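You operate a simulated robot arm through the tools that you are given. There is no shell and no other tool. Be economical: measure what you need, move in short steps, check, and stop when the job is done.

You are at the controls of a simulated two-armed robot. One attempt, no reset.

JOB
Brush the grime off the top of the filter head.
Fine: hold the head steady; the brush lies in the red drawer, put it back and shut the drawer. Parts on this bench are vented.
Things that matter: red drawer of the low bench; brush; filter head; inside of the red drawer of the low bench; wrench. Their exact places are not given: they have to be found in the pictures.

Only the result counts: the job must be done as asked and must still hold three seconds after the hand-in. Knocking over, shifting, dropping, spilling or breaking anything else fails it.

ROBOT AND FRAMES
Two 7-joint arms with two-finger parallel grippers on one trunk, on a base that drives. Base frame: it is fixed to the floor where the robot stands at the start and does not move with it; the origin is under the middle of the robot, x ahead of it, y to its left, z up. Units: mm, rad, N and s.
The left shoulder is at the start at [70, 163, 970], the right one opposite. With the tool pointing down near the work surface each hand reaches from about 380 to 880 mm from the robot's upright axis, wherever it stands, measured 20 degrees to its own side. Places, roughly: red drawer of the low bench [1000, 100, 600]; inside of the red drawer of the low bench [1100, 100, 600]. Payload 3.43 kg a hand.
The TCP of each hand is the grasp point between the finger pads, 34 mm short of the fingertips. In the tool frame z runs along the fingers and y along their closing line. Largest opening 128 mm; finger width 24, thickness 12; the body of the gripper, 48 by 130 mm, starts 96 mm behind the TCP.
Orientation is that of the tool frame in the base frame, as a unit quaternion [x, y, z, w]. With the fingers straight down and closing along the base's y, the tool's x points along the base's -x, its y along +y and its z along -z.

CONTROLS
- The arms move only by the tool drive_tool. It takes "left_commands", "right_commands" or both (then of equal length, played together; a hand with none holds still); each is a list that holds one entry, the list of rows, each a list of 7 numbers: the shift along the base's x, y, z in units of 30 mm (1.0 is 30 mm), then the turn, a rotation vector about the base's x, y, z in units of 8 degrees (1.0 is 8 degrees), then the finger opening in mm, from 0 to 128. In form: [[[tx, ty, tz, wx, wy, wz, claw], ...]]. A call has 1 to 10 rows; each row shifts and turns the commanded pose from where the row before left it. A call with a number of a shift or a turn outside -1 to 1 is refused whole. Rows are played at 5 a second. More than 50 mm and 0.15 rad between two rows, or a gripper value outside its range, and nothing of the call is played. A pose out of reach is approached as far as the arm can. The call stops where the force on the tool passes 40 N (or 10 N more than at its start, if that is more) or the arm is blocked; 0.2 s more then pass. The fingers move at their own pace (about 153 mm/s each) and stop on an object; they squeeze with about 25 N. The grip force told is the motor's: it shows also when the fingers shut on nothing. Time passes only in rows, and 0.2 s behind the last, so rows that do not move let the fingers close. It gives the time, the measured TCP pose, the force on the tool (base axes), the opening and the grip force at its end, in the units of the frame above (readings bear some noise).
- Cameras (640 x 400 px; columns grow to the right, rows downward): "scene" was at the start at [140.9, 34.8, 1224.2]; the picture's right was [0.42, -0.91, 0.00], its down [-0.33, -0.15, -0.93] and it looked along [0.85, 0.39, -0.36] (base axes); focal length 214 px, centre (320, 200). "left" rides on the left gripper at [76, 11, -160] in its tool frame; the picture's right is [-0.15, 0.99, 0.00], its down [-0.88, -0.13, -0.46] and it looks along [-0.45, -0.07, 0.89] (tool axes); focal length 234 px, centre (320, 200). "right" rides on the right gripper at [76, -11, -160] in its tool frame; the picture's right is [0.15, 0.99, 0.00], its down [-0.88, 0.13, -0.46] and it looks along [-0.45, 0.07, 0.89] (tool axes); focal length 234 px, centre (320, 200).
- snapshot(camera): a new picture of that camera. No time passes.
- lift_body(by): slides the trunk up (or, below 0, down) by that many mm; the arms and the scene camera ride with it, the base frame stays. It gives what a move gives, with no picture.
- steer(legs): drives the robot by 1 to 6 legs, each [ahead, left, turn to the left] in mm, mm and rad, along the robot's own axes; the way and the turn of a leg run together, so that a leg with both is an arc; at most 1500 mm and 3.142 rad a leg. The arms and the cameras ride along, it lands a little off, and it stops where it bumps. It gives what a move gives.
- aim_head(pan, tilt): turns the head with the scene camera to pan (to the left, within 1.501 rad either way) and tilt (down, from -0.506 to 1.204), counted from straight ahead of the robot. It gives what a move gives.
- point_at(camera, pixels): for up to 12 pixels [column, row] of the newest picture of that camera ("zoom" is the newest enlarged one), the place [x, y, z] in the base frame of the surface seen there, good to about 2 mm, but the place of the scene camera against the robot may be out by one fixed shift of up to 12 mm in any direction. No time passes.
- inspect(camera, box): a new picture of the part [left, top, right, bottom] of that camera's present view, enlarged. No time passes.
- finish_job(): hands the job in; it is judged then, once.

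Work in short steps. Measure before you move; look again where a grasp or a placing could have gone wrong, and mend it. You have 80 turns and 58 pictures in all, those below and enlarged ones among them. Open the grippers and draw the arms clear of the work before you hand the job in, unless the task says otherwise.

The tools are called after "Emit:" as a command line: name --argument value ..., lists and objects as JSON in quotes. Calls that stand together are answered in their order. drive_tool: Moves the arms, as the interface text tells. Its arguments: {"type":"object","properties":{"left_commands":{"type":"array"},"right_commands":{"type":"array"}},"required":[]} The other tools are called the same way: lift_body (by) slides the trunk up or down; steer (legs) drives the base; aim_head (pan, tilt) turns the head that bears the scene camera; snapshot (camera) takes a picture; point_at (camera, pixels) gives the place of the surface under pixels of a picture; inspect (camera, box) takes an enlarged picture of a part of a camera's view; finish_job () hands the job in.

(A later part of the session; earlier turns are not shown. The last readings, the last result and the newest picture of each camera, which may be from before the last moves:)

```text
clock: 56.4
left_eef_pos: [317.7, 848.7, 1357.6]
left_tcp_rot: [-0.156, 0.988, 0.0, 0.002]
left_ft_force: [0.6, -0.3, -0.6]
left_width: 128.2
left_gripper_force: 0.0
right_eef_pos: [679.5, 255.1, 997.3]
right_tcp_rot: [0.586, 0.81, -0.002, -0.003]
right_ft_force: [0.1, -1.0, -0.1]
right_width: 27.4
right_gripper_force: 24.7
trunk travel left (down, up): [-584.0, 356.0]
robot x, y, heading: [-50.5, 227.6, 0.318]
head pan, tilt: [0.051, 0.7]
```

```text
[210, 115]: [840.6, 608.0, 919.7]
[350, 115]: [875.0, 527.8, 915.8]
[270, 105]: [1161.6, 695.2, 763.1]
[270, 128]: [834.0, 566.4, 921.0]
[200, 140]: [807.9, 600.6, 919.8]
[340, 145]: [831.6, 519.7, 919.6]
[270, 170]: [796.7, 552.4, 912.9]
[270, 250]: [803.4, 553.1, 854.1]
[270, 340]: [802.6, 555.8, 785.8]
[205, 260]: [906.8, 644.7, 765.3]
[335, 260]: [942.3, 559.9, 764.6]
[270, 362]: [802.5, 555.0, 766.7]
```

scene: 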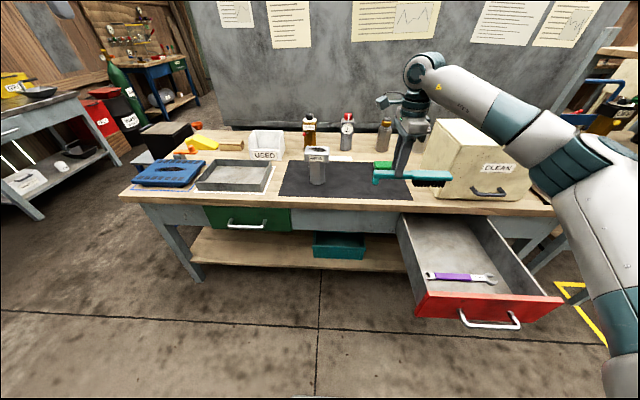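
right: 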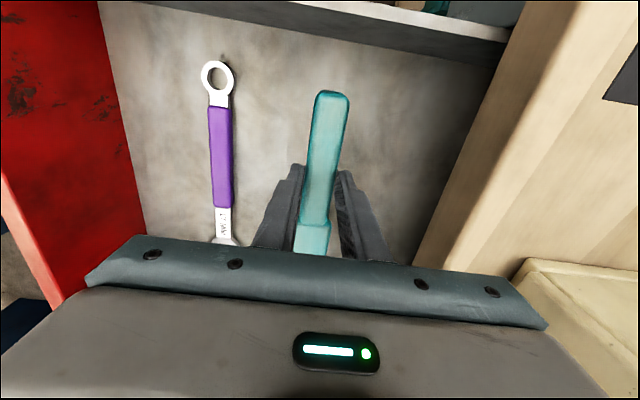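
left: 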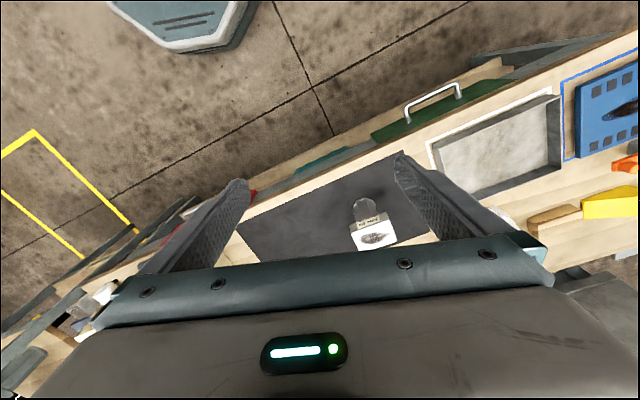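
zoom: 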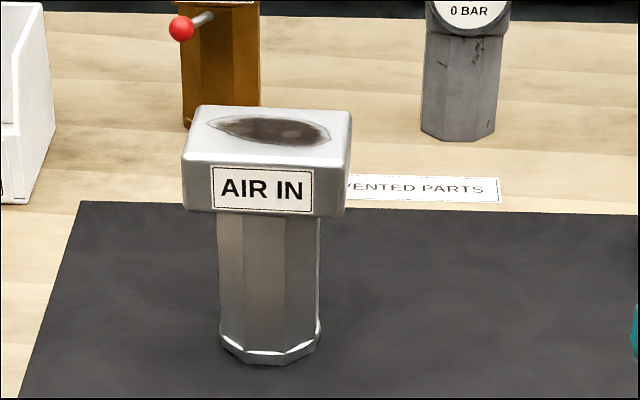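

The grime patch is on the cap top (270,128 in zoom): cap centre u≈963, v≈280, top z 920; octagonal bowl about 70 mm wide below, z 766–875. I turn the brush toward the front-left with the right hand while bringing the left hand over and lower.

Emit:
drive_tool --right_commands '[[[0, 0, 0, 0, 0, 1, 0], [0, 0, 0, 0, 0, 1, 0], [0, 0, 0, 0, 0, 1, 0], [0, 0, 0, 0, 0, 1, 0], [0, 0, 0, 0, 0, 1, 0], [0, 0, 0, 0, 0, 1, 0], [0, 0, 0, 0, 0, 1, 0], [0, 0, 0, 0, 0, 1, 0], [0, 0, 0, 0, 0, 1, 0], [0, 0, 0, 0, 0, 1, 0]]]' --left_commands '[[[0.278, -0.856, -0.7, 0, 0, 0, 128], [0.278, -0.856, -0.7, 0, 0, 0, 128], [0.278, -0.856, -0.7, 0, 0, 0, 128], [0.278, -0.856, -0.7, 0, 0, 0, 128], [0.278, -0.856, -0.7, 0, 0, 0, 128], [0.278, -0.856, -0.7, 0, 0, 0, 128], [0.278, -0.856, -0.7, 0, 0, 0, 128], [0.278, -0.856, -0.7, 0, 0, 0, 128], [0.278, -0.856, -0.7, 0, 0, 0, 128], [0.278, -0.856, -0.7, 0, 0, 0, 128]]]'

Emit:
drive_tool --right_commands '[[[0, 0, 0, 0, 0, 1, 0], [0, 0, 0, 0, 0, 1, 0], [0, 0, 0, 0, 0, 1, 0], [0, 0, 0, 0, 0, 1, 0], [0, 0, 0, 0, 0, 1, 0], [0, 0, 0, 0, 0, 1, 0], [0, 0, 0, 0, 0, 0.9, 0], [0, 0, 0, 0, 0, 0, 0]]]' --left_commands '[[[0.206, -0.634, -0.6, 0.29, -0.892, 0, 110], [0.206, -0.634, -0.6, 0.29, -0.892, 0, 110], [0.206, -0.634, -0.6, 0.29, -0.892, 0, 110], [0.206, -0.634, -0.6, 0.29, -0.892, 0, 110], [0.206, -0.634, -0.6, 0.29, -0.892, 0, 110], [0.206, -0.634, -0.6, 0.29, -0.892, 0, 110], [0.206, -0.634, -0.6, 0.29, -0.892, 0, 110], [0.206, -0.634, -0.6, 0.29, -0.892, 0, 110]]]'

Emit:
snapshot --camera "scene"

```text
clock: 58.6
left_eef_pos: [402.5, 594.7, 1147.4]
left_tcp_rot: [-0.157, 0.988, 0.0, 0.002]
left_ft_force: [0.1, 0.1, 0.5]
left_width: 127.9
left_gripper_force: 0.1
right_eef_pos: [680.1, 253.2, 997.9]
right_tcp_rot: [-0.073, 0.997, -0.003, -0.002]
right_ft_force: [0.5, 0.6, -1.7]
right_width: 27.3
right_gripper_force: 25.0
trunk travel left (down, up): [-584.0, 356.0]
robot x, y, heading: [-47.0, 224.8, 0.314]
head pan, tilt: [0.051, 0.7]
```

```text
clock: 60.4
left_eef_pos: [430.0, 498.9, 1058.0]
left_tcp_rot: [-0.148, 0.934, 0.05, 0.32]
left_ft_force: [-0.3, 0.4, 1.1]
left_width: 109.8
left_gripper_force: 0.2
left hand out of reach, approached as far as the arm can: row 6, 7, 8
right_eef_pos: [680.0, 253.6, 997.6]
right_tcp_rot: [-0.472, 0.882, -0.004, 0.0]
right_ft_force: [-0.3, -0.1, -0.4]
right_width: 27.3
right_gripper_force: 25.1
right hand out of reach, approached as far as the arm can: row 7
trunk travel left (down, up): [-584.0, 356.0]
robot x, y, heading: [-51.9, 230.6, 0.31]
head pan, tilt: [0.051, 0.7]
```

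```text
29 pictures are left
```

scene: 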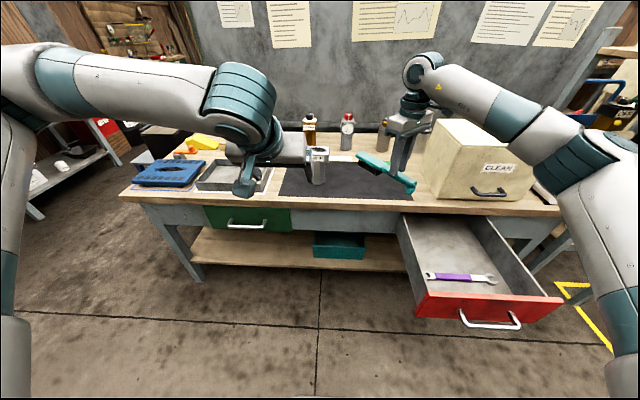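

Brush now points front-left (38° left of forward), near the wrist limit. The left hand reached 38° pitch; extending it farther should permit more, so I extend it, pitch further, and raise the right hand 150 mm before lowering the trunk.

Emit:
drive_tool --left_commands '[[[0.95, -0.125, 0, 0, 0, 0, 110], [0.95, -0.125, 0, 0.1, -0.3, 0, 110], [0.95, -0.125, 0, 0.26, -0.8, 0, 110], [0.95, -0.125, 0, 0.26, -0.8, 0, 110], [0.95, -0.125, 0, 0.26, -0.8, 0, 110]]]' --right_commands '[[[0, 0, 1, 0, 0, 0, 0], [0, 0, 1, 0, 0, 0, 0], [0, 0, 1, 0, 0, 0, 0], [0, 0, 1, 0, 0, 0, 0], [0, 0, 1, 0, 0, 0, 0]]]'

```text
clock: 61.6
left_eef_pos: [444.6, 511.1, 1057.5]
left_tcp_rot: [-0.143, 0.903, 0.061, 0.4]
left_ft_force: [0.2, 0.3, -0.7]
left_width: 109.8
left_gripper_force: 0.0
left hand out of reach, approached as far as the arm can: row 1, 2, 3, 4, 5
right_eef_pos: [663.9, 256.2, 1145.6]
right_tcp_rot: [-0.469, 0.883, -0.003, 0.0]
right_ft_force: [-0.3, -0.5, -1.3]
right_width: 27.6
right_gripper_force: 25.0
right hand out of reach, approached as far as the arm can: row 4, 5
trunk travel left (down, up): [-584.0, 356.0]
robot x, y, heading: [-48.8, 232.0, 0.313]
head pan, tilt: [0.051, 0.7]
```

Left is stuck near a limit at this close distance (pitch 48°). I reset with a trunk lowering of 100, then extend the left hand straight ahead without further pitch.

Emit:
lift_body --by -100

Emit:
drive_tool --left_commands '[[[0.9, 0.29, 0, 0, 0, 0, 110], [0.9, 0.29, 0, 0, 0, 0, 110], [0.9, 0.29, 0, 0, 0, 0, 110], [0.9, 0.29, 0, 0, 0, 0, 110]]]'

```text
clock: 62.9
left_eef_pos: [443.3, 510.9, 958.8]
left_tcp_rot: [-0.143, 0.904, 0.06, 0.398]
left_ft_force: [-0.1, 0.6, 0.5]
left_width: 110.3
left_gripper_force: 0.0
right_eef_pos: [665.2, 254.0, 1045.6]
right_tcp_rot: [-0.47, 0.883, -0.004, 0.002]
right_ft_force: [0.2, 0.3, -0.6]
right_width: 27.3
right_gripper_force: 25.2
trunk travel left (down, up): [-484.0, 456.0]
robot x, y, heading: [-48.5, 230.2, 0.31]
head pan, tilt: [0.051, 0.7]
```

```text
clock: 63.9
left_eef_pos: [549.6, 548.2, 965.3]
left_tcp_rot: [-0.143, 0.904, 0.061, 0.399]
left_ft_force: [0.5, -0.1, 0.0]
left_width: 110.2
left_gripper_force: 0.0
left hand out of reach, approached as far as the arm can: row 4
right_eef_pos: [664.3, 255.4, 1043.9]
right_tcp_rot: [-0.471, 0.882, -0.004, 0.001]
right_ft_force: [-0.2, 0.0, -0.4]
right_width: 27.3
right_gripper_force: 25.0
trunk travel left (down, up): [-484.0, 456.0]
robot x, y, heading: [-46.7, 230.4, 0.314]
head pan, tilt: [0.051, 0.7]
```

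Extended to u≈692 with pitch 47°. Next I lower the left hand while pitching further toward 60°.

Emit:
drive_tool --left_commands '[[[0, 0, -1, 0, 0, 0, 110], [0, 0, -1, 0, 0, 0, 110], [0, 0, -1, 0.26, -0.8, 0, 110], [0, 0, -1, 0.26, -0.8, 0, 110]]]'

```text
clock: 64.9
left_eef_pos: [534.7, 580.4, 861.4]
left_tcp_rot: [-0.133, 0.851, 0.076, 0.502]
left_ft_force: [-0.3, 0.6, 0.3]
left_width: 110.1
left_gripper_force: 0.1
left hand out of reach, approached as far as the arm can: row 2, 3, 4
right_eef_pos: [664.8, 254.2, 1045.6]
right_tcp_rot: [-0.47, 0.883, -0.003, 0.002]
right_ft_force: [-0.1, 0.2, -1.3]
right_width: 27.4
right_gripper_force: 24.6
trunk travel left (down, up): [-484.0, 456.0]
robot x, y, heading: [-53.6, 227.0, 0.312]
head pan, tilt: [0.051, 0.7]
```

Pitch is now 61°, with the hand naturally sitting at rel. v≈155. So I shift the base right 107 mm to line the left hand up with the filter (v≈280), then ahead 100.

Emit:
steer --legs '[[0, -107, 0], [90, 0, 0]]'

Emit:
snapshot --camera "left"

Emit:
snapshot --camera "scene"

```text
clock: 66.8
left_eef_pos: [654.0, 508.2, 861.4]
left_tcp_rot: [-0.134, 0.851, 0.077, 0.502]
left_ft_force: [0.5, 0.4, 0.7]
left_width: 110.1
left_gripper_force: 0.1
right_eef_pos: [783.7, 181.2, 1043.8]
right_tcp_rot: [-0.47, 0.883, -0.004, 0.0]
right_ft_force: [0.0, 0.2, -2.0]
right_width: 27.4
right_gripper_force: 24.7
trunk travel left (down, up): [-484.0, 456.0]
robot x, y, heading: [70.0, 152.3, 0.31]
head pan, tilt: [0.051, 0.7]
```

```text
28 pictures are left
```

left: 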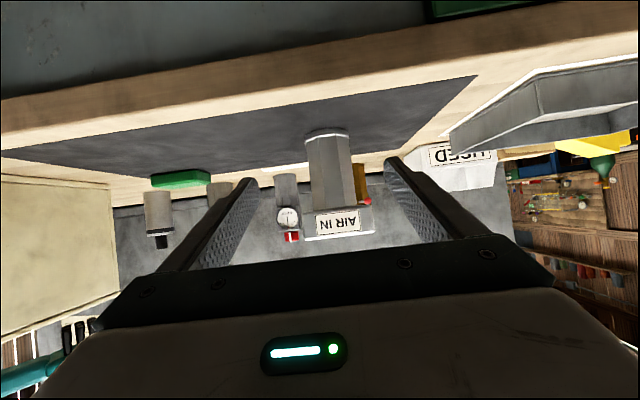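

```text
27 pictures are left
```

scene: 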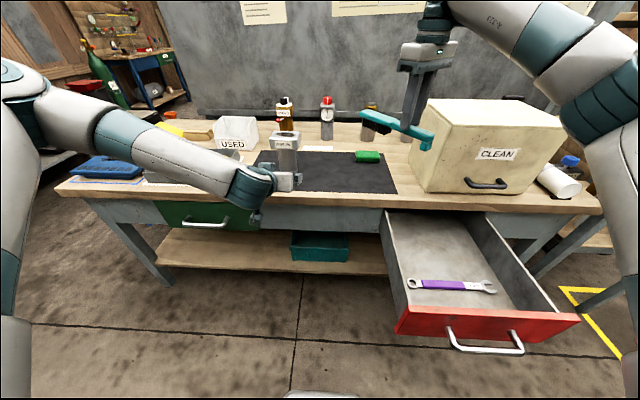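

The left camera sees the filter (bowl 308–350, cap label at (338,222), inverted). I measure it with this camera.

Emit:
point_at --camera "left" --pixels '[[330, 165], [314, 165], [347, 165], [328, 140], [338, 222], [308, 222], [366, 222], [333, 195], [338, 236]]'

```text
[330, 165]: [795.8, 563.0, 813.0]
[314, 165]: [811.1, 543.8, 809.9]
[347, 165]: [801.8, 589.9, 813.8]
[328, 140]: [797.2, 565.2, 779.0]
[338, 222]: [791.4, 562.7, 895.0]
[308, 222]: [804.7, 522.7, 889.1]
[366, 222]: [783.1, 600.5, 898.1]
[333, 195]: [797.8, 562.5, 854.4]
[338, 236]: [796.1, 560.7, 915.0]
```

Filter bowl axis is at u≈963, v≈289; my left TCP is u 779, v 281, z 861. I correct v and z and advance a bit with the arm to test reach.

Emit:
drive_tool --left_commands '[[[-0.04, 0.127, -0.5, 0, 0, 0, 120], [-0.04, 0.127, -0.5, 0, 0, 0, 120], [0.3, 0.1, -0.5, 0, 0, 0, 120], [0.6, 0.19, 0, 0, 0, 0, 120], [0.6, 0.19, 0, 0, 0, 0, 120]]]'

```text
clock: 68.0
left_eef_pos: [686.3, 545.6, 830.4]
left_tcp_rot: [-0.132, 0.851, 0.075, 0.502]
left_ft_force: [-0.9, 0.1, 0.4]
left_width: 120.1
left_gripper_force: 0.0
left hand out of reach, approached as far as the arm can: row 1, 2, 3, 4, 5
right_eef_pos: [781.7, 180.3, 1044.9]
right_tcp_rot: [-0.47, 0.883, -0.004, 0.001]
right_ft_force: [0.3, 0.1, -1.4]
right_width: 27.3
right_gripper_force: 25.1
trunk travel left (down, up): [-484.0, 456.0]
robot x, y, heading: [71.0, 153.1, 0.313]
head pan, tilt: [0.051, 0.7]
```

The left hand sits at its limit (low relative to the shoulder). I raise both hands with the arms by 90 and lower the trunk by 100, giving the left wrist more room.

Emit:
drive_tool --left_commands '[[[0, 0, 1, 0, 0, 0, 120], [0, 0, 1, 0, 0, 0, 120], [0, 0, 1, 0, 0, 0, 120]]]' --right_commands '[[[0, 0, 1, 0, 0, 0, 0], [0, 0, 1, 0, 0, 0, 0], [0, 0, 1, 0, 0, 0, 0]]]'

Emit:
lift_body --by -105

Emit:
drive_tool --left_commands '[[[0.185, -0.57, 0, 0, 0, 0, 120], [0.3, 0.1, 0, 0, 0, 0, 120]]]'

```text
clock: 68.8
left_eef_pos: [684.5, 546.9, 923.9]
left_tcp_rot: [-0.133, 0.851, 0.076, 0.502]
left_ft_force: [0.3, 0.2, -0.2]
left_width: 120.1
left_gripper_force: 0.1
right_eef_pos: [750.3, 180.7, 1122.4]
right_tcp_rot: [-0.468, 0.884, -0.003, 0.003]
right_ft_force: [-0.6, 0.2, -1.7]
right_width: 27.1
right_gripper_force: 24.8
right hand out of reach, approached as far as the arm can: row 1, 2, 3
trunk travel left (down, up): [-484.0, 456.0]
robot x, y, heading: [67.5, 153.8, 0.316]
head pan, tilt: [0.051, 0.7]
```

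```text
clock: 70.2
left_eef_pos: [687.4, 546.8, 817.5]
left_tcp_rot: [-0.134, 0.851, 0.077, 0.501]
left_ft_force: [-0.2, 0.1, 1.1]
left_width: 120.1
left_gripper_force: 0.0
right_eef_pos: [752.5, 181.2, 1014.5]
right_tcp_rot: [-0.469, 0.883, -0.004, 0.002]
right_ft_force: [0.6, -0.3, -0.4]
right_width: 27.4
right_gripper_force: 25.3
trunk travel left (down, up): [-379.0, 561.0]
robot x, y, heading: [69.8, 155.4, 0.314]
head pan, tilt: [0.051, 0.7]
```

```text
clock: 70.8
left_eef_pos: [700.6, 533.8, 817.1]
left_tcp_rot: [-0.134, 0.851, 0.077, 0.501]
left_ft_force: [0.7, -0.2, 0.2]
left_width: 120.0
left_gripper_force: 0.2
right_eef_pos: [751.2, 181.2, 1014.5]
right_tcp_rot: [-0.469, 0.883, -0.003, 0.002]
right_ft_force: [0.1, 0.4, -2.0]
right_width: 27.3
right_gripper_force: 24.8
trunk travel left (down, up): [-379.0, 561.0]
robot x, y, heading: [65.0, 154.6, 0.311]
head pan, tilt: [0.051, 0.7]
```

Tracking again: left at u 831, v 291, z 817, aligned with the bowl. I drive ahead 65 mm and check with the left camera.

Emit:
steer --legs '[[65, 0, 0]]'

Emit:
snapshot --camera "left"

```text
clock: 71.8
left_eef_pos: [764.0, 555.4, 815.6]
left_tcp_rot: [-0.134, 0.852, 0.077, 0.501]
left_ft_force: [0.0, 0.7, 0.2]
left_width: 119.9
left_gripper_force: 0.1
right_eef_pos: [815.4, 203.1, 1013.6]
right_tcp_rot: [-0.469, 0.883, -0.003, 0.002]
right_ft_force: [1.2, 0.1, -1.2]
right_width: 27.4
right_gripper_force: 24.7
trunk travel left (down, up): [-379.0, 561.0]
robot x, y, heading: [134.0, 174.2, 0.311]
head pan, tilt: [0.051, 0.7]
```

```text
26 pictures are left
```

left: 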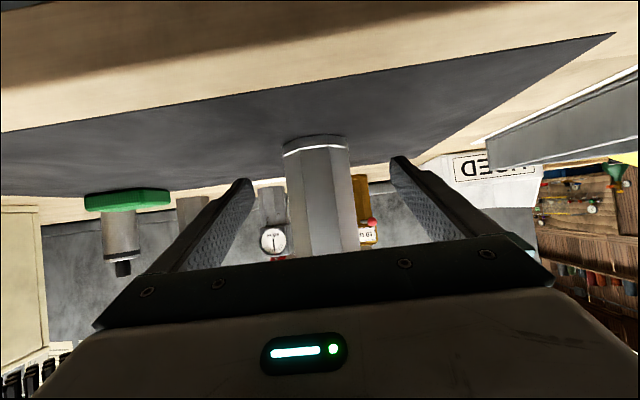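

The bowl stands between the fingers (284–355). I measure its face and edges.

Emit:
point_at --camera "left" --pixels '[[310, 180], [327, 180], [292, 180], [351, 180], [288, 180], [325, 230], [318, 145], [287, 160], [347, 160]]'

```text
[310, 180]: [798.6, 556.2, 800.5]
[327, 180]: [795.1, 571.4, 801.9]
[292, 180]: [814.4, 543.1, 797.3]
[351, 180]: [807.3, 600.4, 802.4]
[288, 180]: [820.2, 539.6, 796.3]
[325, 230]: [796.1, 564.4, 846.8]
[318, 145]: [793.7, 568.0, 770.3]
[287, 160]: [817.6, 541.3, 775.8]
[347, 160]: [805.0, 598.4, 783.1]
```

Bowl centre v≈290.6, u≈963; TCP at u 898, v 292, z 816. I advance 58 mm with the arm.

Emit:
drive_tool --left_commands '[[[0.62, 0.18, 0, 0, 0, 0, 120], [0.62, 0.18, 0, 0, 0, 0, 120], [0.62, 0.18, 0, 0, 0, 0, 120]]]'

```text
clock: 72.6
left_eef_pos: [818.6, 571.6, 814.5]
left_tcp_rot: [-0.134, 0.851, 0.077, 0.502]
left_ft_force: [-0.3, -0.7, -0.5]
left_width: 120.2
left_gripper_force: 0.0
right_eef_pos: [816.6, 203.7, 1014.9]
right_tcp_rot: [-0.47, 0.883, -0.002, 0.001]
right_ft_force: [-0.4, 0.7, -1.5]
right_width: 27.3
right_gripper_force: 25.0
trunk travel left (down, up): [-379.0, 561.0]
robot x, y, heading: [133.6, 178.8, 0.319]
head pan, tilt: [0.051, 0.7]
```

Centred at v 290.6, u 955. I close in stages.

Emit:
drive_tool --left_commands '[[[0, 0, 0, 0, 0, 0, 90], [0, 0, 0, 0, 0, 0, 72], [0, 0, 0, 0, 0, 0, 66], [0, 0, 0, 0, 0, 0, 62], [0, 0, 0, 0, 0, 0, 58], [0, 0, 0, 0, 0, 0, 50], [0, 0, 0, 0, 0, 0, 0], [0, 0, 0, 0, 0, 0, 0]]]'

Emit:
snapshot --camera "scene"

```text
clock: 74.4
left_eef_pos: [819.1, 570.5, 816.3]
left_tcp_rot: [-0.134, 0.851, 0.077, 0.502]
left_ft_force: [-0.2, -0.8, 0.8]
left_width: 64.0
left_gripper_force: 25.3
right_eef_pos: [816.3, 202.2, 1014.2]
right_tcp_rot: [-0.469, 0.883, -0.003, 0.002]
right_ft_force: [-0.8, 0.5, -1.1]
right_width: 27.2
right_gripper_force: 24.9
trunk travel left (down, up): [-379.0, 561.0]
robot x, y, heading: [133.0, 175.6, 0.317]
head pan, tilt: [0.051, 0.7]
```

```text
25 pictures are left
```

scene: 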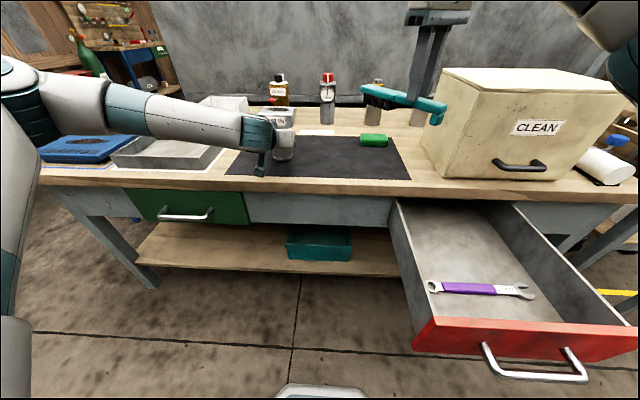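

The bowl is held (64 mm, 25 N, no side load). Now I bring the brush over at height: 291 mm to +y, toward TCP (774,493).

Emit:
drive_tool --right_commands '[[[-0.14, 0.97, 0, 0, 0, 0, 0], [-0.14, 0.97, 0, 0, 0, 0, 0], [-0.14, 0.97, 0, 0, 0, 0, 0], [-0.14, 0.97, 0, 0, 0, 0, 0], [-0.14, 0.97, 0, 0, 0, 0, 0], [-0.14, 0.97, 0, 0, 0, 0, 0], [-0.14, 0.97, 0, 0, 0, 0, 0]]]'

Emit:
snapshot --camera "scene"

```text
clock: 76.0
left_eef_pos: [817.0, 570.1, 816.9]
left_tcp_rot: [-0.135, 0.851, 0.078, 0.502]
left_ft_force: [-0.4, 0.9, 0.9]
left_width: 63.7
left_gripper_force: 24.8
right_eef_pos: [776.1, 400.5, 1007.2]
right_tcp_rot: [-0.468, 0.883, -0.004, 0.001]
right_ft_force: [0.4, 0.2, -1.0]
right_width: 27.3
right_gripper_force: 24.9
right hand out of reach, approached as far as the arm can: row 6, 7
trunk travel left (down, up): [-379.0, 561.0]
robot x, y, heading: [133.8, 179.4, 0.317]
head pan, tilt: [0.051, 0.7]
```

```text
24 pictures are left
```

scene: 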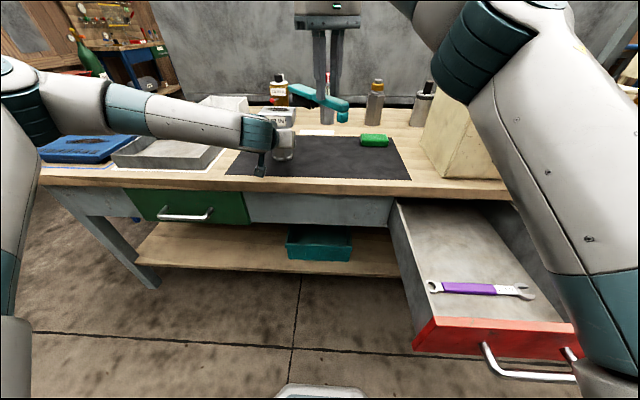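

The right hand stopped at (776,400), possibly too high for reach. I lower 27 mm (bristles still ~20 mm above the cap) and continue.

Emit:
drive_tool --right_commands '[[[0, 0, -0.9, 0, 0, 0, 0], [0, 0.5, 0, 0, 0, 0, 0], [0, 0.7, 0, 0, 0, 0, 0], [0, 0.7, 0, 0, 0, 0, 0]]]'

```text
clock: 77.0
left_eef_pos: [817.6, 571.8, 816.7]
left_tcp_rot: [-0.134, 0.851, 0.077, 0.502]
left_ft_force: [1.7, 4.2, 0.2]
left_width: 63.9
left_gripper_force: 25.8
right_eef_pos: [763.2, 449.6, 975.8]
right_tcp_rot: [-0.468, 0.884, -0.004, 0.003]
right_ft_force: [-1.6, -2.8, 8.8]
right_width: 27.7
right_gripper_force: 24.8
right hand out of reach, approached as far as the arm can: row 4
trunk travel left (down, up): [-379.0, 561.0]
robot x, y, heading: [131.9, 174.3, 0.315]
head pan, tilt: [0.051, 0.7]
```

Forces show contact already (right 8.8 N up, left 4 N). I look closely.

Emit:
inspect --camera "scene" --box '[230, 60, 390, 160]'

Emit:
snapshot --camera "right"

```text
4.00 times, centred on (310, 110) of scene
```

zoom: 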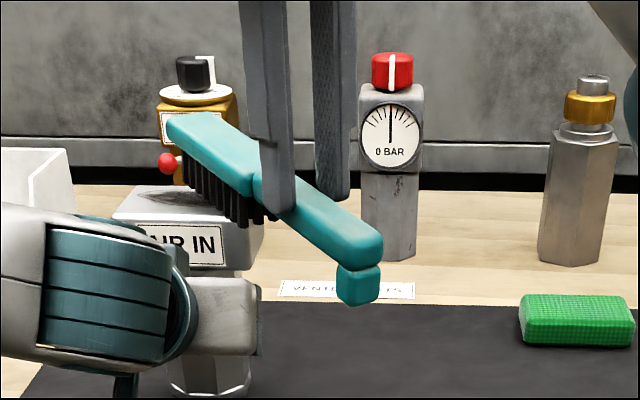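

```text
22 pictures are left
```

right: 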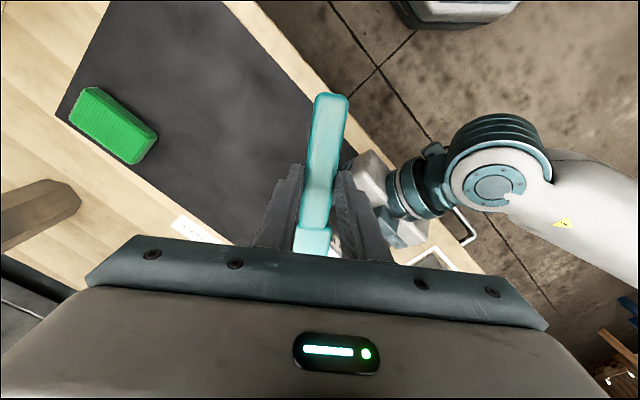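

The bristles are touching the cap. I measure the brush top along its length to see tilt.

Emit:
point_at --camera "zoom" --pixels '[[190, 122], [215, 150], [240, 170], [310, 205], [360, 245], [130, 200], [150, 195], [250, 225], [365, 285], [190, 195], [240, 210]]'

Emit:
point_at --camera "right" --pixels '[[332, 100], [325, 150], [318, 200], [312, 240]]'

```text
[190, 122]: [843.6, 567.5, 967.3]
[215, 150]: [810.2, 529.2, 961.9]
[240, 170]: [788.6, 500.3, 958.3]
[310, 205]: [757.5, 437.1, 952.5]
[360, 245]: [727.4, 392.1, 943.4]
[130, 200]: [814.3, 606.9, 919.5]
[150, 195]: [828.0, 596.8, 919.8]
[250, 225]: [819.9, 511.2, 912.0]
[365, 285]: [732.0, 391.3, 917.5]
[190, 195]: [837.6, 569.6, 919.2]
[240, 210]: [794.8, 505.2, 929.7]
```

```text
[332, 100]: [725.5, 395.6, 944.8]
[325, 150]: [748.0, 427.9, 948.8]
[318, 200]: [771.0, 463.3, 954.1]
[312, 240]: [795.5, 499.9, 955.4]
```

The brush sits ~23 mm below the TCP with bristle tips at ≈ z 919 around the cap's near-right corner, so the stroke is starting at the right height. I try to stroke along the cap (+v direction) and watch reach and forces.

Emit:
drive_tool --right_commands '[[[-0.4, 0.4, 0, 0, 0, 0, 0], [-0.15, 0.45, 0, 0, 0, 0, 0], [-0.15, 0.45, 0, 0, 0, 0, 0], [-0.15, 0.45, 0, 0, 0, 0, 0]]]'

```text
clock: 78.0
left_eef_pos: [818.4, 570.9, 816.5]
left_tcp_rot: [-0.133, 0.851, 0.076, 0.502]
left_ft_force: [-0.5, 3.6, -0.1]
left_width: 63.8
left_gripper_force: 24.4
right_eef_pos: [732.2, 492.5, 971.3]
right_tcp_rot: [-0.469, 0.883, -0.003, 0.003]
right_ft_force: [-2.6, -2.4, 7.2]
right_width: 27.6
right_gripper_force: 24.9
right hand out of reach, approached as far as the arm can: row 3, 4
trunk travel left (down, up): [-379.0, 561.0]
robot x, y, heading: [136.2, 175.0, 0.315]
head pan, tilt: [0.051, 0.7]
```

It reached (732,492) with light 7 N pressing; the bristles have swept over. I look whether grime came off.

Emit:
inspect --camera "scene" --box '[230, 70, 358, 150]'

```text
5.00 times, centred on (294, 110) of scene
```

zoom: 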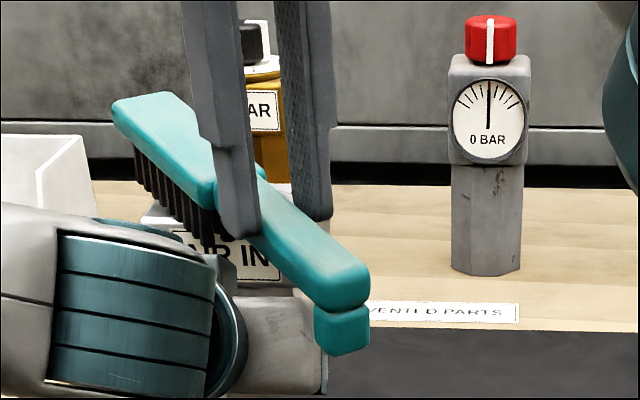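

Bristles reach only the near part (tip to u≈958) and the right arm is limited because it works above its shoulder. I open the left fingers (clear of the cap), raise the trunk 50 mm, lower the left hand back by 50 and regrip, which gives the right arm more reach.

Emit:
drive_tool --left_commands '[[[0, 0, 0, 0, 0, 0, 80], [0, 0, 0, 0, 0, 0, 120], [0, 0, 0, 0, 0, 0, 120]]]'

Emit:
lift_body --by 50

Emit:
drive_tool --left_commands '[[[0, 0, -0.5, 0, 0, 0, 120], [0, 0, -0.5, 0, 0, 0, 120], [0, 0, -0.65, 0, 0, 0, 120]]]'

```text
clock: 78.8
left_eef_pos: [817.9, 569.0, 816.8]
left_tcp_rot: [-0.133, 0.851, 0.077, 0.503]
left_ft_force: [0.8, 0.3, -0.5]
left_width: 120.0
left_gripper_force: 0.0
right_eef_pos: [733.9, 492.9, 970.8]
right_tcp_rot: [-0.469, 0.883, -0.003, 0.003]
right_ft_force: [-0.1, -1.1, 4.0]
right_width: 27.5
right_gripper_force: 24.6
trunk travel left (down, up): [-379.0, 561.0]
robot x, y, heading: [130.5, 174.5, 0.32]
head pan, tilt: [0.051, 0.7]
```

```text
clock: 79.7
left_eef_pos: [818.5, 572.0, 864.5]
left_tcp_rot: [-0.134, 0.851, 0.076, 0.502]
left_ft_force: [-0.1, -0.1, -0.3]
left_width: 120.0
left_gripper_force: 0.0
right_eef_pos: [733.0, 493.6, 1020.1]
right_tcp_rot: [-0.469, 0.883, -0.003, 0.002]
right_ft_force: [-0.5, -0.6, -1.7]
right_width: 27.6
right_gripper_force: 25.1
trunk travel left (down, up): [-429.0, 511.0]
robot x, y, heading: [133.9, 171.5, 0.313]
head pan, tilt: [0.051, 0.7]
```

```text
clock: 80.5
left_eef_pos: [806.3, 582.0, 824.7]
left_tcp_rot: [-0.134, 0.851, 0.076, 0.502]
left_ft_force: [0.3, 0.1, -0.4]
left_width: 120.2
left_gripper_force: 0.1
left hand out of reach, approached as far as the arm can: row 1, 2, 3
right_eef_pos: [733.8, 492.8, 1019.7]
right_tcp_rot: [-0.468, 0.884, -0.003, 0.003]
right_ft_force: [0.3, 0.0, -0.5]
right_width: 27.7
right_gripper_force: 25.2
trunk travel left (down, up): [-429.0, 511.0]
robot x, y, heading: [134.5, 177.0, 0.318]
head pan, tilt: [0.051, 0.7]
```

The left wrist is at its limit again; I relax its pitch by about 11° and bring it back to the bowl centre.

Emit:
drive_tool --left_commands '[[[0.0, 0.0, 0, -0.216, 0.666, 0, 120], [0.21, -0.18, -0.1, -0.216, 0.666, 0, 120], [0.21, -0.18, -0.1, 0, 0, 0, 120]]]'

```text
clock: 81.3
left_eef_pos: [808.0, 581.6, 824.1]
left_tcp_rot: [-0.141, 0.896, 0.062, 0.416]
left_ft_force: [0.3, 0.1, -0.2]
left_width: 120.1
left_gripper_force: 0.1
left hand out of reach, approached as far as the arm can: row 2, 3
right_eef_pos: [734.4, 492.7, 1019.6]
right_tcp_rot: [-0.469, 0.883, -0.004, 0.004]
right_ft_force: [-0.1, 0.6, -1.8]
right_width: 27.6
right_gripper_force: 24.8
trunk travel left (down, up): [-429.0, 511.0]
robot x, y, heading: [132.1, 176.4, 0.316]
head pan, tilt: [0.051, 0.7]
```

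The left arm cannot hold from the front here. Instead I'll grip the cap's front/back faces near its left end with the left hand leaning outward, leaving the top free for the brush. First I withdraw the left hand straight back and measure neighbours (amber bottle, bin).

Emit:
point_at --camera "zoom" --pixels '[[270, 145], [262, 75], [40, 170], [85, 145], [250, 40], [150, 215]]'

Emit:
drive_tool --left_commands '[[[-0.9, -0.29, 0, 0, 0, 0, 120], [-0.9, -0.29, 0, 0, 0, 0, 120], [-0.9, -0.29, 0.2, 0, 0, 0, 120], [-0.9, -0.29, 0.5, 0, 0, 0, 120], [-0.9, -0.29, 0.8, 0, 0, 0, 120], [-0.9, -0.29, 0.8, 0, 0, 0, 120], [0, 0, 1, -0.3, 0.9, 0, 120], [0, 0, 1, -0.3, 0.9, 0, 120]]]'

Emit:
snapshot --camera "scene"

```text
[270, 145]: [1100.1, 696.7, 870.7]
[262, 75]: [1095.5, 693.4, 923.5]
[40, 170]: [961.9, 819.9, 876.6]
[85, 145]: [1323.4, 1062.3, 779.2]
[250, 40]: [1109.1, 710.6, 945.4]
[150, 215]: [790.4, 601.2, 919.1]
```

```text
clock: 83.1
left_eef_pos: [644.8, 529.4, 952.1]
left_tcp_rot: [-0.149, 0.943, 0.042, 0.294]
left_ft_force: [0.6, 0.4, 1.0]
left_width: 120.1
left_gripper_force: 0.1
right_eef_pos: [733.6, 492.5, 1020.7]
right_tcp_rot: [-0.469, 0.883, -0.003, 0.004]
right_ft_force: [0.1, 0.0, -1.9]
right_width: 27.4
right_gripper_force: 25.4
trunk travel left (down, up): [-429.0, 511.0]
robot x, y, heading: [130.2, 176.8, 0.319]
head pan, tilt: [0.051, 0.7]
```

```text
20 pictures are left
```

scene: 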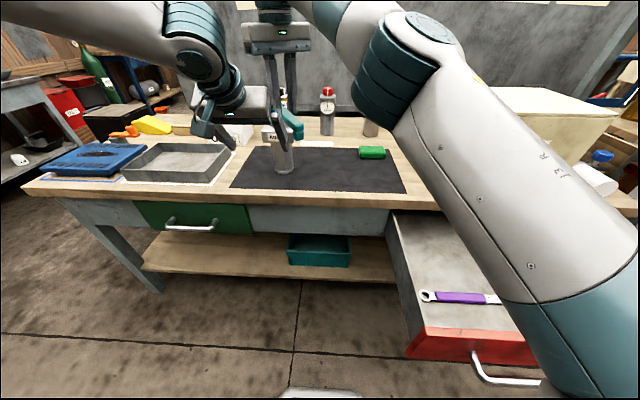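

The space around the filter is free. I move the left hand away to the left, up, level it to straight-down and begin yawing.

Emit:
drive_tool --left_commands '[[[-0.278, 0.856, 0.6, -0.267, 0.823, 0, 120], [-0.278, 0.856, 0.6, -0.267, 0.823, 0, 120], [-0.278, 0.856, 0.6, -0.267, 0.823, 0, 120], [-0.278, 0.856, 0.6, -0.267, 0.823, 0, 120], [-0.278, 0.856, 0.6, -0.267, 0.823, 0, 120], [-0.278, 0.856, 0.6, 0, 0, 1, 120], [0, 0, 0.6, 0, 0, 1, 120], [0, 0, 0, 0, 0, 1, 120], [0, 0, 0, 0, 0, 1, 120], [0, 0, 0, 0, 0, 1, 120]]]'

Emit:
drive_tool --left_commands '[[[0, 0, 0, 0, 0, 1, 120], [0, 0, 0, 0, 0, 1, 120], [0, 0, 0, 0, 0, 1, 120], [0, 0, 0, 0, 0, 1, 120], [0, 0, 0, 0, 0, 1, 120], [0, 0, 0, 0, 0, 1, 120], [0, 0, 0, 0, 0, 0.25, 120]]]'

```text
clock: 85.3
left_eef_pos: [596.7, 684.2, 1078.1]
left_tcp_rot: [-0.487, 0.874, -0.003, 0.002]
left_ft_force: [-0.2, -0.6, 0.1]
left_width: 120.1
left_gripper_force: 0.0
right_eef_pos: [734.1, 493.1, 1020.7]
right_tcp_rot: [-0.469, 0.883, -0.003, 0.002]
right_ft_force: [0.4, -0.6, -1.2]
right_width: 27.1
right_gripper_force: 24.4
trunk travel left (down, up): [-429.0, 511.0]
robot x, y, heading: [131.1, 174.1, 0.314]
head pan, tilt: [0.051, 0.7]
```

```text
clock: 86.9
left_eef_pos: [596.7, 684.1, 1077.2]
left_tcp_rot: [0.81, -0.587, 0.002, -0.003]
left_ft_force: [0.1, -0.2, -0.6]
left_width: 120.0
left_gripper_force: 0.0
right_eef_pos: [734.2, 492.9, 1020.2]
right_tcp_rot: [-0.469, 0.883, -0.003, 0.003]
right_ft_force: [-0.4, -0.3, -1.4]
right_width: 27.2
right_gripper_force: 24.9
trunk travel left (down, up): [-429.0, 511.0]
robot x, y, heading: [131.2, 173.7, 0.319]
head pan, tilt: [0.051, 0.7]
```

Left yaw is exact. Now I lean the left hand 40° outward and move it ahead to beside the filter, still high.

Emit:
drive_tool --left_commands '[[[0.824, 0.268, 0, -0.951, -0.309, 0, 120], [0.824, 0.268, 0, -0.951, -0.309, 0, 120], [0.824, 0.268, 0, -0.951, -0.309, 0, 120], [0.824, 0.268, 0, -0.951, -0.309, 0, 120], [0.824, 0.268, 0, -0.951, -0.309, 0, 120], [0.824, 0.268, -0.5, 0, 0, 0, 120], [0.824, 0.268, -0.5, 0, 0, 0, 120]]]'

Emit:
snapshot --camera "left"

```text
clock: 88.5
left_eef_pos: [691.1, 748.5, 1070.4]
left_tcp_rot: [0.762, -0.55, 0.278, 0.198]
left_ft_force: [-0.2, -0.4, -0.1]
left_width: 120.2
left_gripper_force: 0.0
left hand out of reach, approached as far as the arm can: row 5, 6, 7
right_eef_pos: [734.4, 493.0, 1018.9]
right_tcp_rot: [-0.469, 0.883, -0.003, 0.003]
right_ft_force: [-0.3, 0.6, -0.5]
right_width: 27.7
right_gripper_force: 24.6
trunk travel left (down, up): [-429.0, 511.0]
robot x, y, heading: [133.2, 176.4, 0.314]
head pan, tilt: [0.051, 0.7]
```

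```text
19 pictures are left
```

left: 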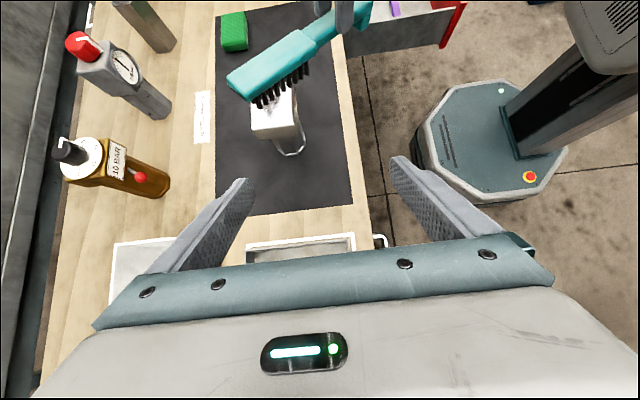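

The left camera view is good: filter at (275,115) with the brush above. I shift the right hand away along -v by 90 mm and bring the left in and down partly.

Emit:
drive_tool --right_commands '[[[0.309, -0.951, 0, 0, 0, 0, 0], [0.309, -0.951, 0, 0, 0, 0, 0], [0.309, -0.951, 0, 0, 0, 0, 0], [0, 0, 0, 0, 0, 0, 0], [0, 0, 0, 0, 0, 0, 0], [0, 0, 0, 0, 0, 0, 0]]]' --left_commands '[[[0.25, -0.76, -0.6, 0, 0, 0, 120], [0.25, -0.76, -0.6, 0, 0, 0, 120], [0.25, -0.76, -0.6, 0, 0, 0, 120], [0.25, -0.76, -0.6, 0, 0, 0, 120], [0.6, 0.19, 0, 0, 0, 0, 120], [0.6, 0.19, 0, 0, 0, 0, 120]]]'

Emit:
snapshot --camera "left"

```text
clock: 89.9
left_eef_pos: [755.3, 667.9, 999.5]
left_tcp_rot: [0.762, -0.55, 0.278, 0.198]
left_ft_force: [0.0, 1.1, 0.0]
left_width: 120.0
left_gripper_force: 0.0
right_eef_pos: [762.9, 408.3, 1019.8]
right_tcp_rot: [-0.469, 0.883, -0.003, 0.002]
right_ft_force: [-0.1, 0.8, -1.6]
right_width: 27.6
right_gripper_force: 24.7
trunk travel left (down, up): [-429.0, 511.0]
robot x, y, heading: [129.9, 176.5, 0.316]
head pan, tilt: [0.051, 0.7]
```

```text
18 pictures are left
```

left: 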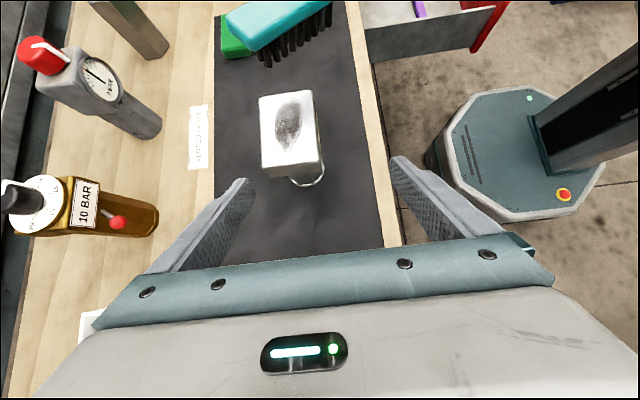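

The cap top and its grime patch (288,122) are clear from here. I measure the cap corners and grime.

Emit:
point_at --camera "left" --pixels '[[263, 99], [309, 95], [318, 160], [265, 172], [288, 122], [289, 103], [287, 148], [276, 125], [300, 122], [290, 165], [321, 130]]'

```text
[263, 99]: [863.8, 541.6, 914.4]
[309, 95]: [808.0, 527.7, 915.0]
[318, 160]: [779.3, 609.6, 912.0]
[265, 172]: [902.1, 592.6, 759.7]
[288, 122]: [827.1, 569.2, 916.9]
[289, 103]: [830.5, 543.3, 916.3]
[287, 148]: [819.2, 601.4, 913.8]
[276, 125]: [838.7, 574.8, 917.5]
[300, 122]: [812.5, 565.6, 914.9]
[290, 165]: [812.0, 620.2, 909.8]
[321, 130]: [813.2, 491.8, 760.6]
```

Cap spans u 929–991, v 247–338; grime u 947–976, v 260–319. I centre in u (+35) and then approach along the tool axis, 131 mm, to TCP u 960, v 318, z 898.

Emit:
drive_tool --left_commands '[[[0.56, 0.18, 0, 0, 0, 0, 110], [0.56, 0.18, 0, 0, 0, 0, 110], [0.172, -0.53, -0.667, 0, 0, 0, 110], [0.172, -0.53, -0.667, 0, 0, 0, 110], [0.172, -0.53, -0.667, 0, 0, 0, 110]]]'

Emit:
snapshot --camera "left"

```text
clock: 91.1
left_eef_pos: [770.2, 623.2, 940.2]
left_tcp_rot: [0.761, -0.549, 0.284, 0.194]
left_ft_force: [1.1, 10.4, 29.7]
left_width: 113.1
left_gripper_force: 3.0
left hand out of reach, approached as far as the arm can: row 1, 2
right_eef_pos: [758.3, 407.8, 1026.0]
right_tcp_rot: [-0.469, 0.883, -0.003, 0.005]
right_ft_force: [-0.6, 0.4, -1.3]
right_width: 27.3
right_gripper_force: 25.0
trunk travel left (down, up): [-429.0, 511.0]
robot x, y, heading: [133.8, 174.0, 0.317]
head pan, tilt: [0.051, 0.7]
```

```text
17 pictures are left
```

left: 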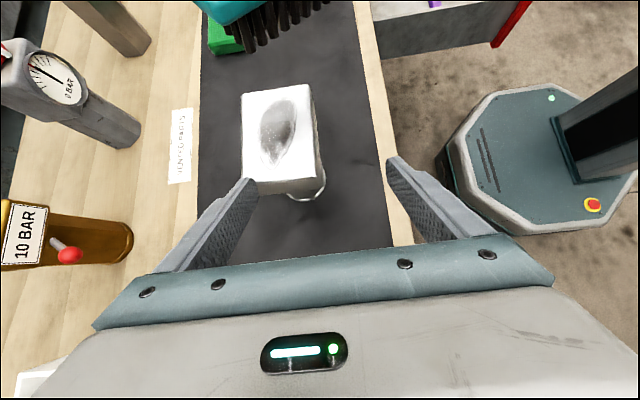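

The u shift did not happen (reach limit), and the far finger now presses the cap edge at (252,185). I back off along the axis at once and check that the filter has not moved.

Emit:
drive_tool --left_commands '[[[-0.172, 0.53, 0.667, 0, 0, 0, 110], [-0.172, 0.53, 0.667, 0, 0, 0, 110]]]'

Emit:
snapshot --camera "left"

```text
clock: 91.7
left_eef_pos: [759.5, 655.6, 970.7]
left_tcp_rot: [0.762, -0.551, 0.277, 0.198]
left_ft_force: [0.1, -0.3, -0.1]
left_width: 109.8
left_gripper_force: 0.0
right_eef_pos: [760.8, 408.0, 1021.2]
right_tcp_rot: [-0.469, 0.883, -0.003, 0.003]
right_ft_force: [-0.3, 0.3, -0.4]
right_width: 27.3
right_gripper_force: 24.6
trunk travel left (down, up): [-429.0, 511.0]
robot x, y, heading: [129.6, 174.5, 0.319]
head pan, tilt: [0.051, 0.7]
```

```text
16 pictures are left
```

left: 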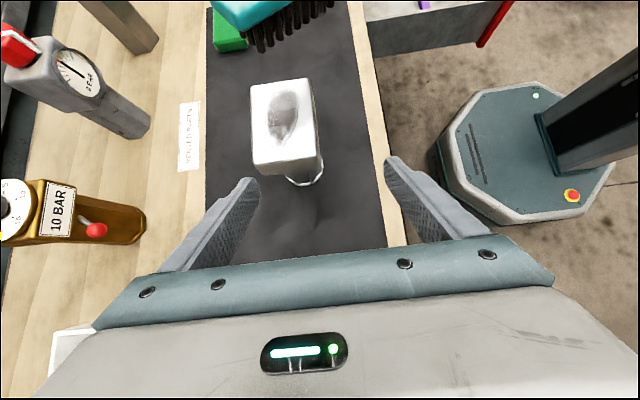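

The filter still stands; I check its corners against before.

Emit:
point_at --camera "left" --pixels '[[254, 88], [306, 83], [316, 152], [285, 115], [288, 171], [256, 155]]'

```text
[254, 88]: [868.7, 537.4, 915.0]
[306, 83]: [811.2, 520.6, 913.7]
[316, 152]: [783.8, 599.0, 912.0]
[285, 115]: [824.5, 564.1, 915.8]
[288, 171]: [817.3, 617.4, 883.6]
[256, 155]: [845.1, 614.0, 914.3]
```

The filter shifted at most ~4 mm. To give both hands reach I drive ahead 40 mm while everything is above the cap (left tips z≈944, brush ≈980).

Emit:
steer --legs '[[40, 0, 0]]'

Emit:
snapshot --camera "left"

```text
clock: 92.6
left_eef_pos: [799.2, 669.8, 969.6]
left_tcp_rot: [0.762, -0.55, 0.278, 0.199]
left_ft_force: [0.0, 0.3, -0.9]
left_width: 110.3
left_gripper_force: 0.2
right_eef_pos: [800.0, 420.8, 1021.3]
right_tcp_rot: [-0.469, 0.883, -0.003, 0.002]
right_ft_force: [-0.1, 0.0, -1.3]
right_width: 27.9
right_gripper_force: 25.5
trunk travel left (down, up): [-429.0, 511.0]
robot x, y, heading: [171.5, 187.6, 0.319]
head pan, tilt: [0.051, 0.7]
```

```text
15 pictures are left
```

left: 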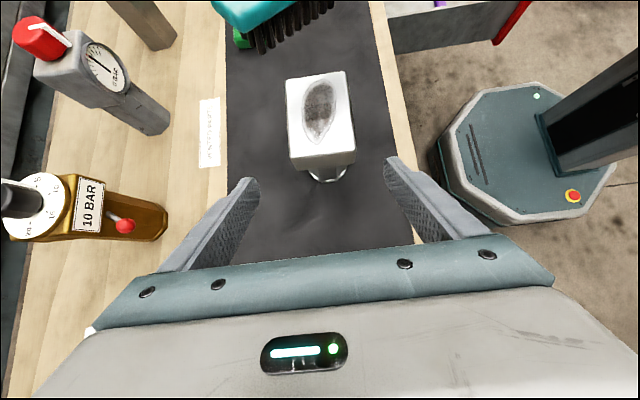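

The cap now lies centred between the fingers. I measure corners from here for the final centring.

Emit:
point_at --camera "left" --pixels '[[288, 82], [345, 74], [293, 152], [352, 146], [319, 108], [323, 164]]'

```text
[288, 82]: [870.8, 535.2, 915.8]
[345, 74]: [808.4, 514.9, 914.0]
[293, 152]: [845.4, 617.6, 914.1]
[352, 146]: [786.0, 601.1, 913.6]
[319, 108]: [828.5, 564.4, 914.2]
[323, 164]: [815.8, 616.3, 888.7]
```

Cap centre u≈962, v≈284, left end v≈327. I descend in two pairs of rows to TCP u 962, v 316, z 897.

Emit:
drive_tool --left_commands '[[[0.155, -0.6, -0.6, 0, 0, 0, 110], [0.155, -0.6, -0.6, 0, 0, 0, 110], [0.155, -0.6, -0.6, 0, 0, 0, 110], [0.155, -0.6, -0.6, 0, 0, 0, 110]]]'

Emit:
snapshot --camera "left"

```text
clock: 93.6
left_eef_pos: [815.6, 596.6, 898.5]
left_tcp_rot: [0.763, -0.549, 0.279, 0.198]
left_ft_force: [-0.1, 1.0, 0.4]
left_width: 110.1
left_gripper_force: 0.1
right_eef_pos: [800.6, 419.2, 1020.0]
right_tcp_rot: [-0.469, 0.883, -0.002, 0.002]
right_ft_force: [-0.9, 0.2, -1.0]
right_width: 27.3
right_gripper_force: 25.3
trunk travel left (down, up): [-429.0, 511.0]
robot x, y, heading: [170.9, 189.7, 0.311]
head pan, tilt: [0.051, 0.7]
```

```text
14 pictures are left
```

left: 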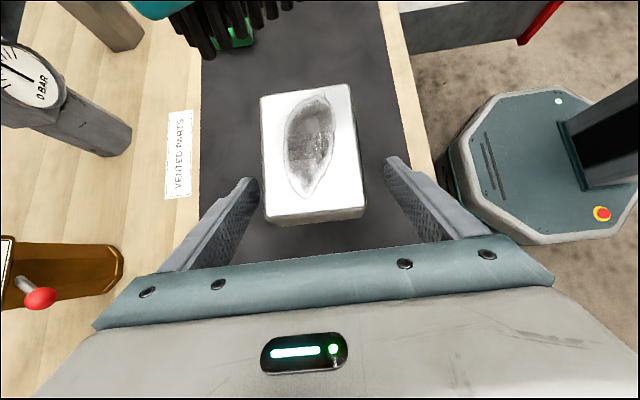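

The fingers straddle the cap's left end. I close in stages.

Emit:
drive_tool --left_commands '[[[0, 0, 0, 0, 0, 0, 84], [0, 0, 0, 0, 0, 0, 76], [0, 0, 0, 0, 0, 0, 72], [0, 0, 0, 0, 0, 0, 68], [0, 0, 0, 0, 0, 0, 64], [0, 0, 0, 0, 0, 0, 60], [0, 0, 0, 0, 0, 0, 50], [0, 0, 0, 0, 0, 0, 0]]]'

```text
clock: 95.4
left_eef_pos: [815.6, 595.9, 897.0]
left_tcp_rot: [0.762, -0.55, 0.279, 0.198]
left_ft_force: [2.1, 0.8, 1.0]
left_width: 71.9
left_gripper_force: 25.4
right_eef_pos: [798.9, 420.6, 1020.5]
right_tcp_rot: [-0.469, 0.883, -0.002, 0.002]
right_ft_force: [0.2, 0.3, -1.3]
right_width: 27.2
right_gripper_force: 25.0
trunk travel left (down, up): [-429.0, 511.0]
robot x, y, heading: [168.3, 190.2, 0.314]
head pan, tilt: [0.051, 0.7]
```

The cap is firmly held (72 mm, 25 N). Now I lower the brush at u0≈888 onto the cap and make short strokes in ±v, staying clear of the left fingers.

Emit:
drive_tool --right_commands '[[[-0.165, 0.507, 0, 0, 0, 0, 0], [-0.165, 0.507, 0, 0, 0, 0, 0], [0, 0, -0.75, 0, 0, 0, 0], [0, 0, -0.75, 0, 0, 0, 0], [0, 0, -0.15, 0, 0, 0, 0]]]'

Emit:
drive_tool --right_commands '[[[-0.144, 0.444, 0, 0, 0, 0, 0], [-0.144, 0.444, 0, 0, 0, 0, 0], [0.144, -0.444, 0, 0, 0, 0, 0], [0.144, -0.444, 0, 0, 0, 0, 0], [-0.144, 0.444, 0, 0, 0, 0, 0], [-0.144, 0.444, 0, 0, 0, 0, 0]]]'

Emit:
snapshot --camera "left"

```text
clock: 96.6
left_eef_pos: [814.3, 595.3, 898.2]
left_tcp_rot: [0.763, -0.549, 0.279, 0.197]
left_ft_force: [-0.2, 3.7, -0.2]
left_width: 72.1
left_gripper_force: 25.4
right_eef_pos: [790.6, 448.0, 973.8]
right_tcp_rot: [-0.469, 0.883, -0.004, 0.003]
right_ft_force: [0.5, -5.3, 12.8]
right_width: 27.7
right_gripper_force: 25.1
trunk travel left (down, up): [-429.0, 511.0]
robot x, y, heading: [169.1, 184.0, 0.318]
head pan, tilt: [0.051, 0.7]
```

```text
clock: 98.0
left_eef_pos: [813.8, 596.8, 897.9]
left_tcp_rot: [0.763, -0.549, 0.28, 0.198]
left_ft_force: [0.1, 0.4, 0.0]
left_width: 71.7
left_gripper_force: 25.4
right_eef_pos: [780.3, 476.5, 970.3]
right_tcp_rot: [-0.469, 0.883, -0.003, 0.003]
right_ft_force: [-0.5, 0.5, -0.7]
right_width: 27.1
right_gripper_force: 25.0
trunk travel left (down, up): [-429.0, 511.0]
robot x, y, heading: [169.8, 185.8, 0.315]
head pan, tilt: [0.051, 0.7]
```

```text
13 pictures are left
```

left: 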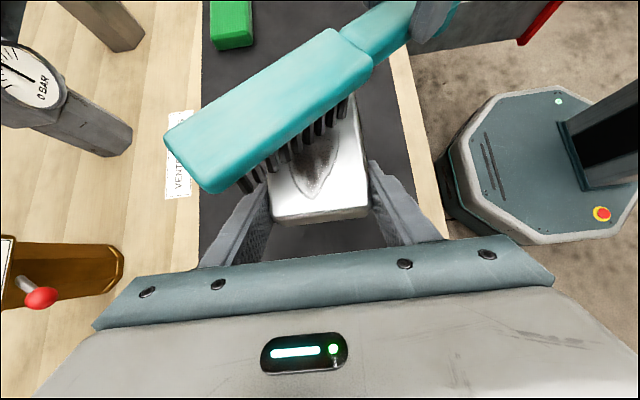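

Upward force vanished, so the brush may have tilted in the grip. I measure the brush top and bristles here.

Emit:
point_at --camera "left" --pixels '[[200, 150], [260, 110], [340, 55], [390, 30], [247, 183], [325, 130], [290, 160], [345, 112]]'

```text
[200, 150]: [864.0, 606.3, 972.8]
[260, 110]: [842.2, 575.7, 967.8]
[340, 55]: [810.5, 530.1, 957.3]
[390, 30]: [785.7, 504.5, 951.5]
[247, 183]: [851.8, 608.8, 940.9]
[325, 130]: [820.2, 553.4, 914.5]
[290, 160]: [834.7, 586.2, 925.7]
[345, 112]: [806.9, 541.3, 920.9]
```

The brush is head-up by about 9°, so only the near bristles touch. I raise 14 mm and tilt the hand 9.4° to level the bristles, then press gently again.

Emit:
drive_tool --right_commands '[[[0, 0, 0.5, 0, 0, 0, 0], [0, 0, 0.1, -0.49, 0.325, 0, 0], [0, 0, 0, -0.49, 0.325, 0, 0], [0, 0, -0.12, 0, 0, 0, 0], [0, 0, -0.12, 0, 0, 0, 0]]]'

```text
clock: 99.2
left_eef_pos: [814.2, 596.1, 899.0]
left_tcp_rot: [0.762, -0.55, 0.278, 0.197]
left_ft_force: [3.2, 1.9, -2.1]
left_width: 71.7
left_gripper_force: 25.7
right_eef_pos: [771.5, 469.1, 979.7]
right_tcp_rot: [-0.467, 0.88, -0.041, -0.069]
right_ft_force: [-1.7, -3.8, 12.0]
right_width: 27.6
right_gripper_force: 25.5
right hand out of reach, approached as far as the arm can: row 3
trunk travel left (down, up): [-429.0, 511.0]
robot x, y, heading: [174.4, 188.0, 0.317]
head pan, tilt: [0.051, 0.7]
```

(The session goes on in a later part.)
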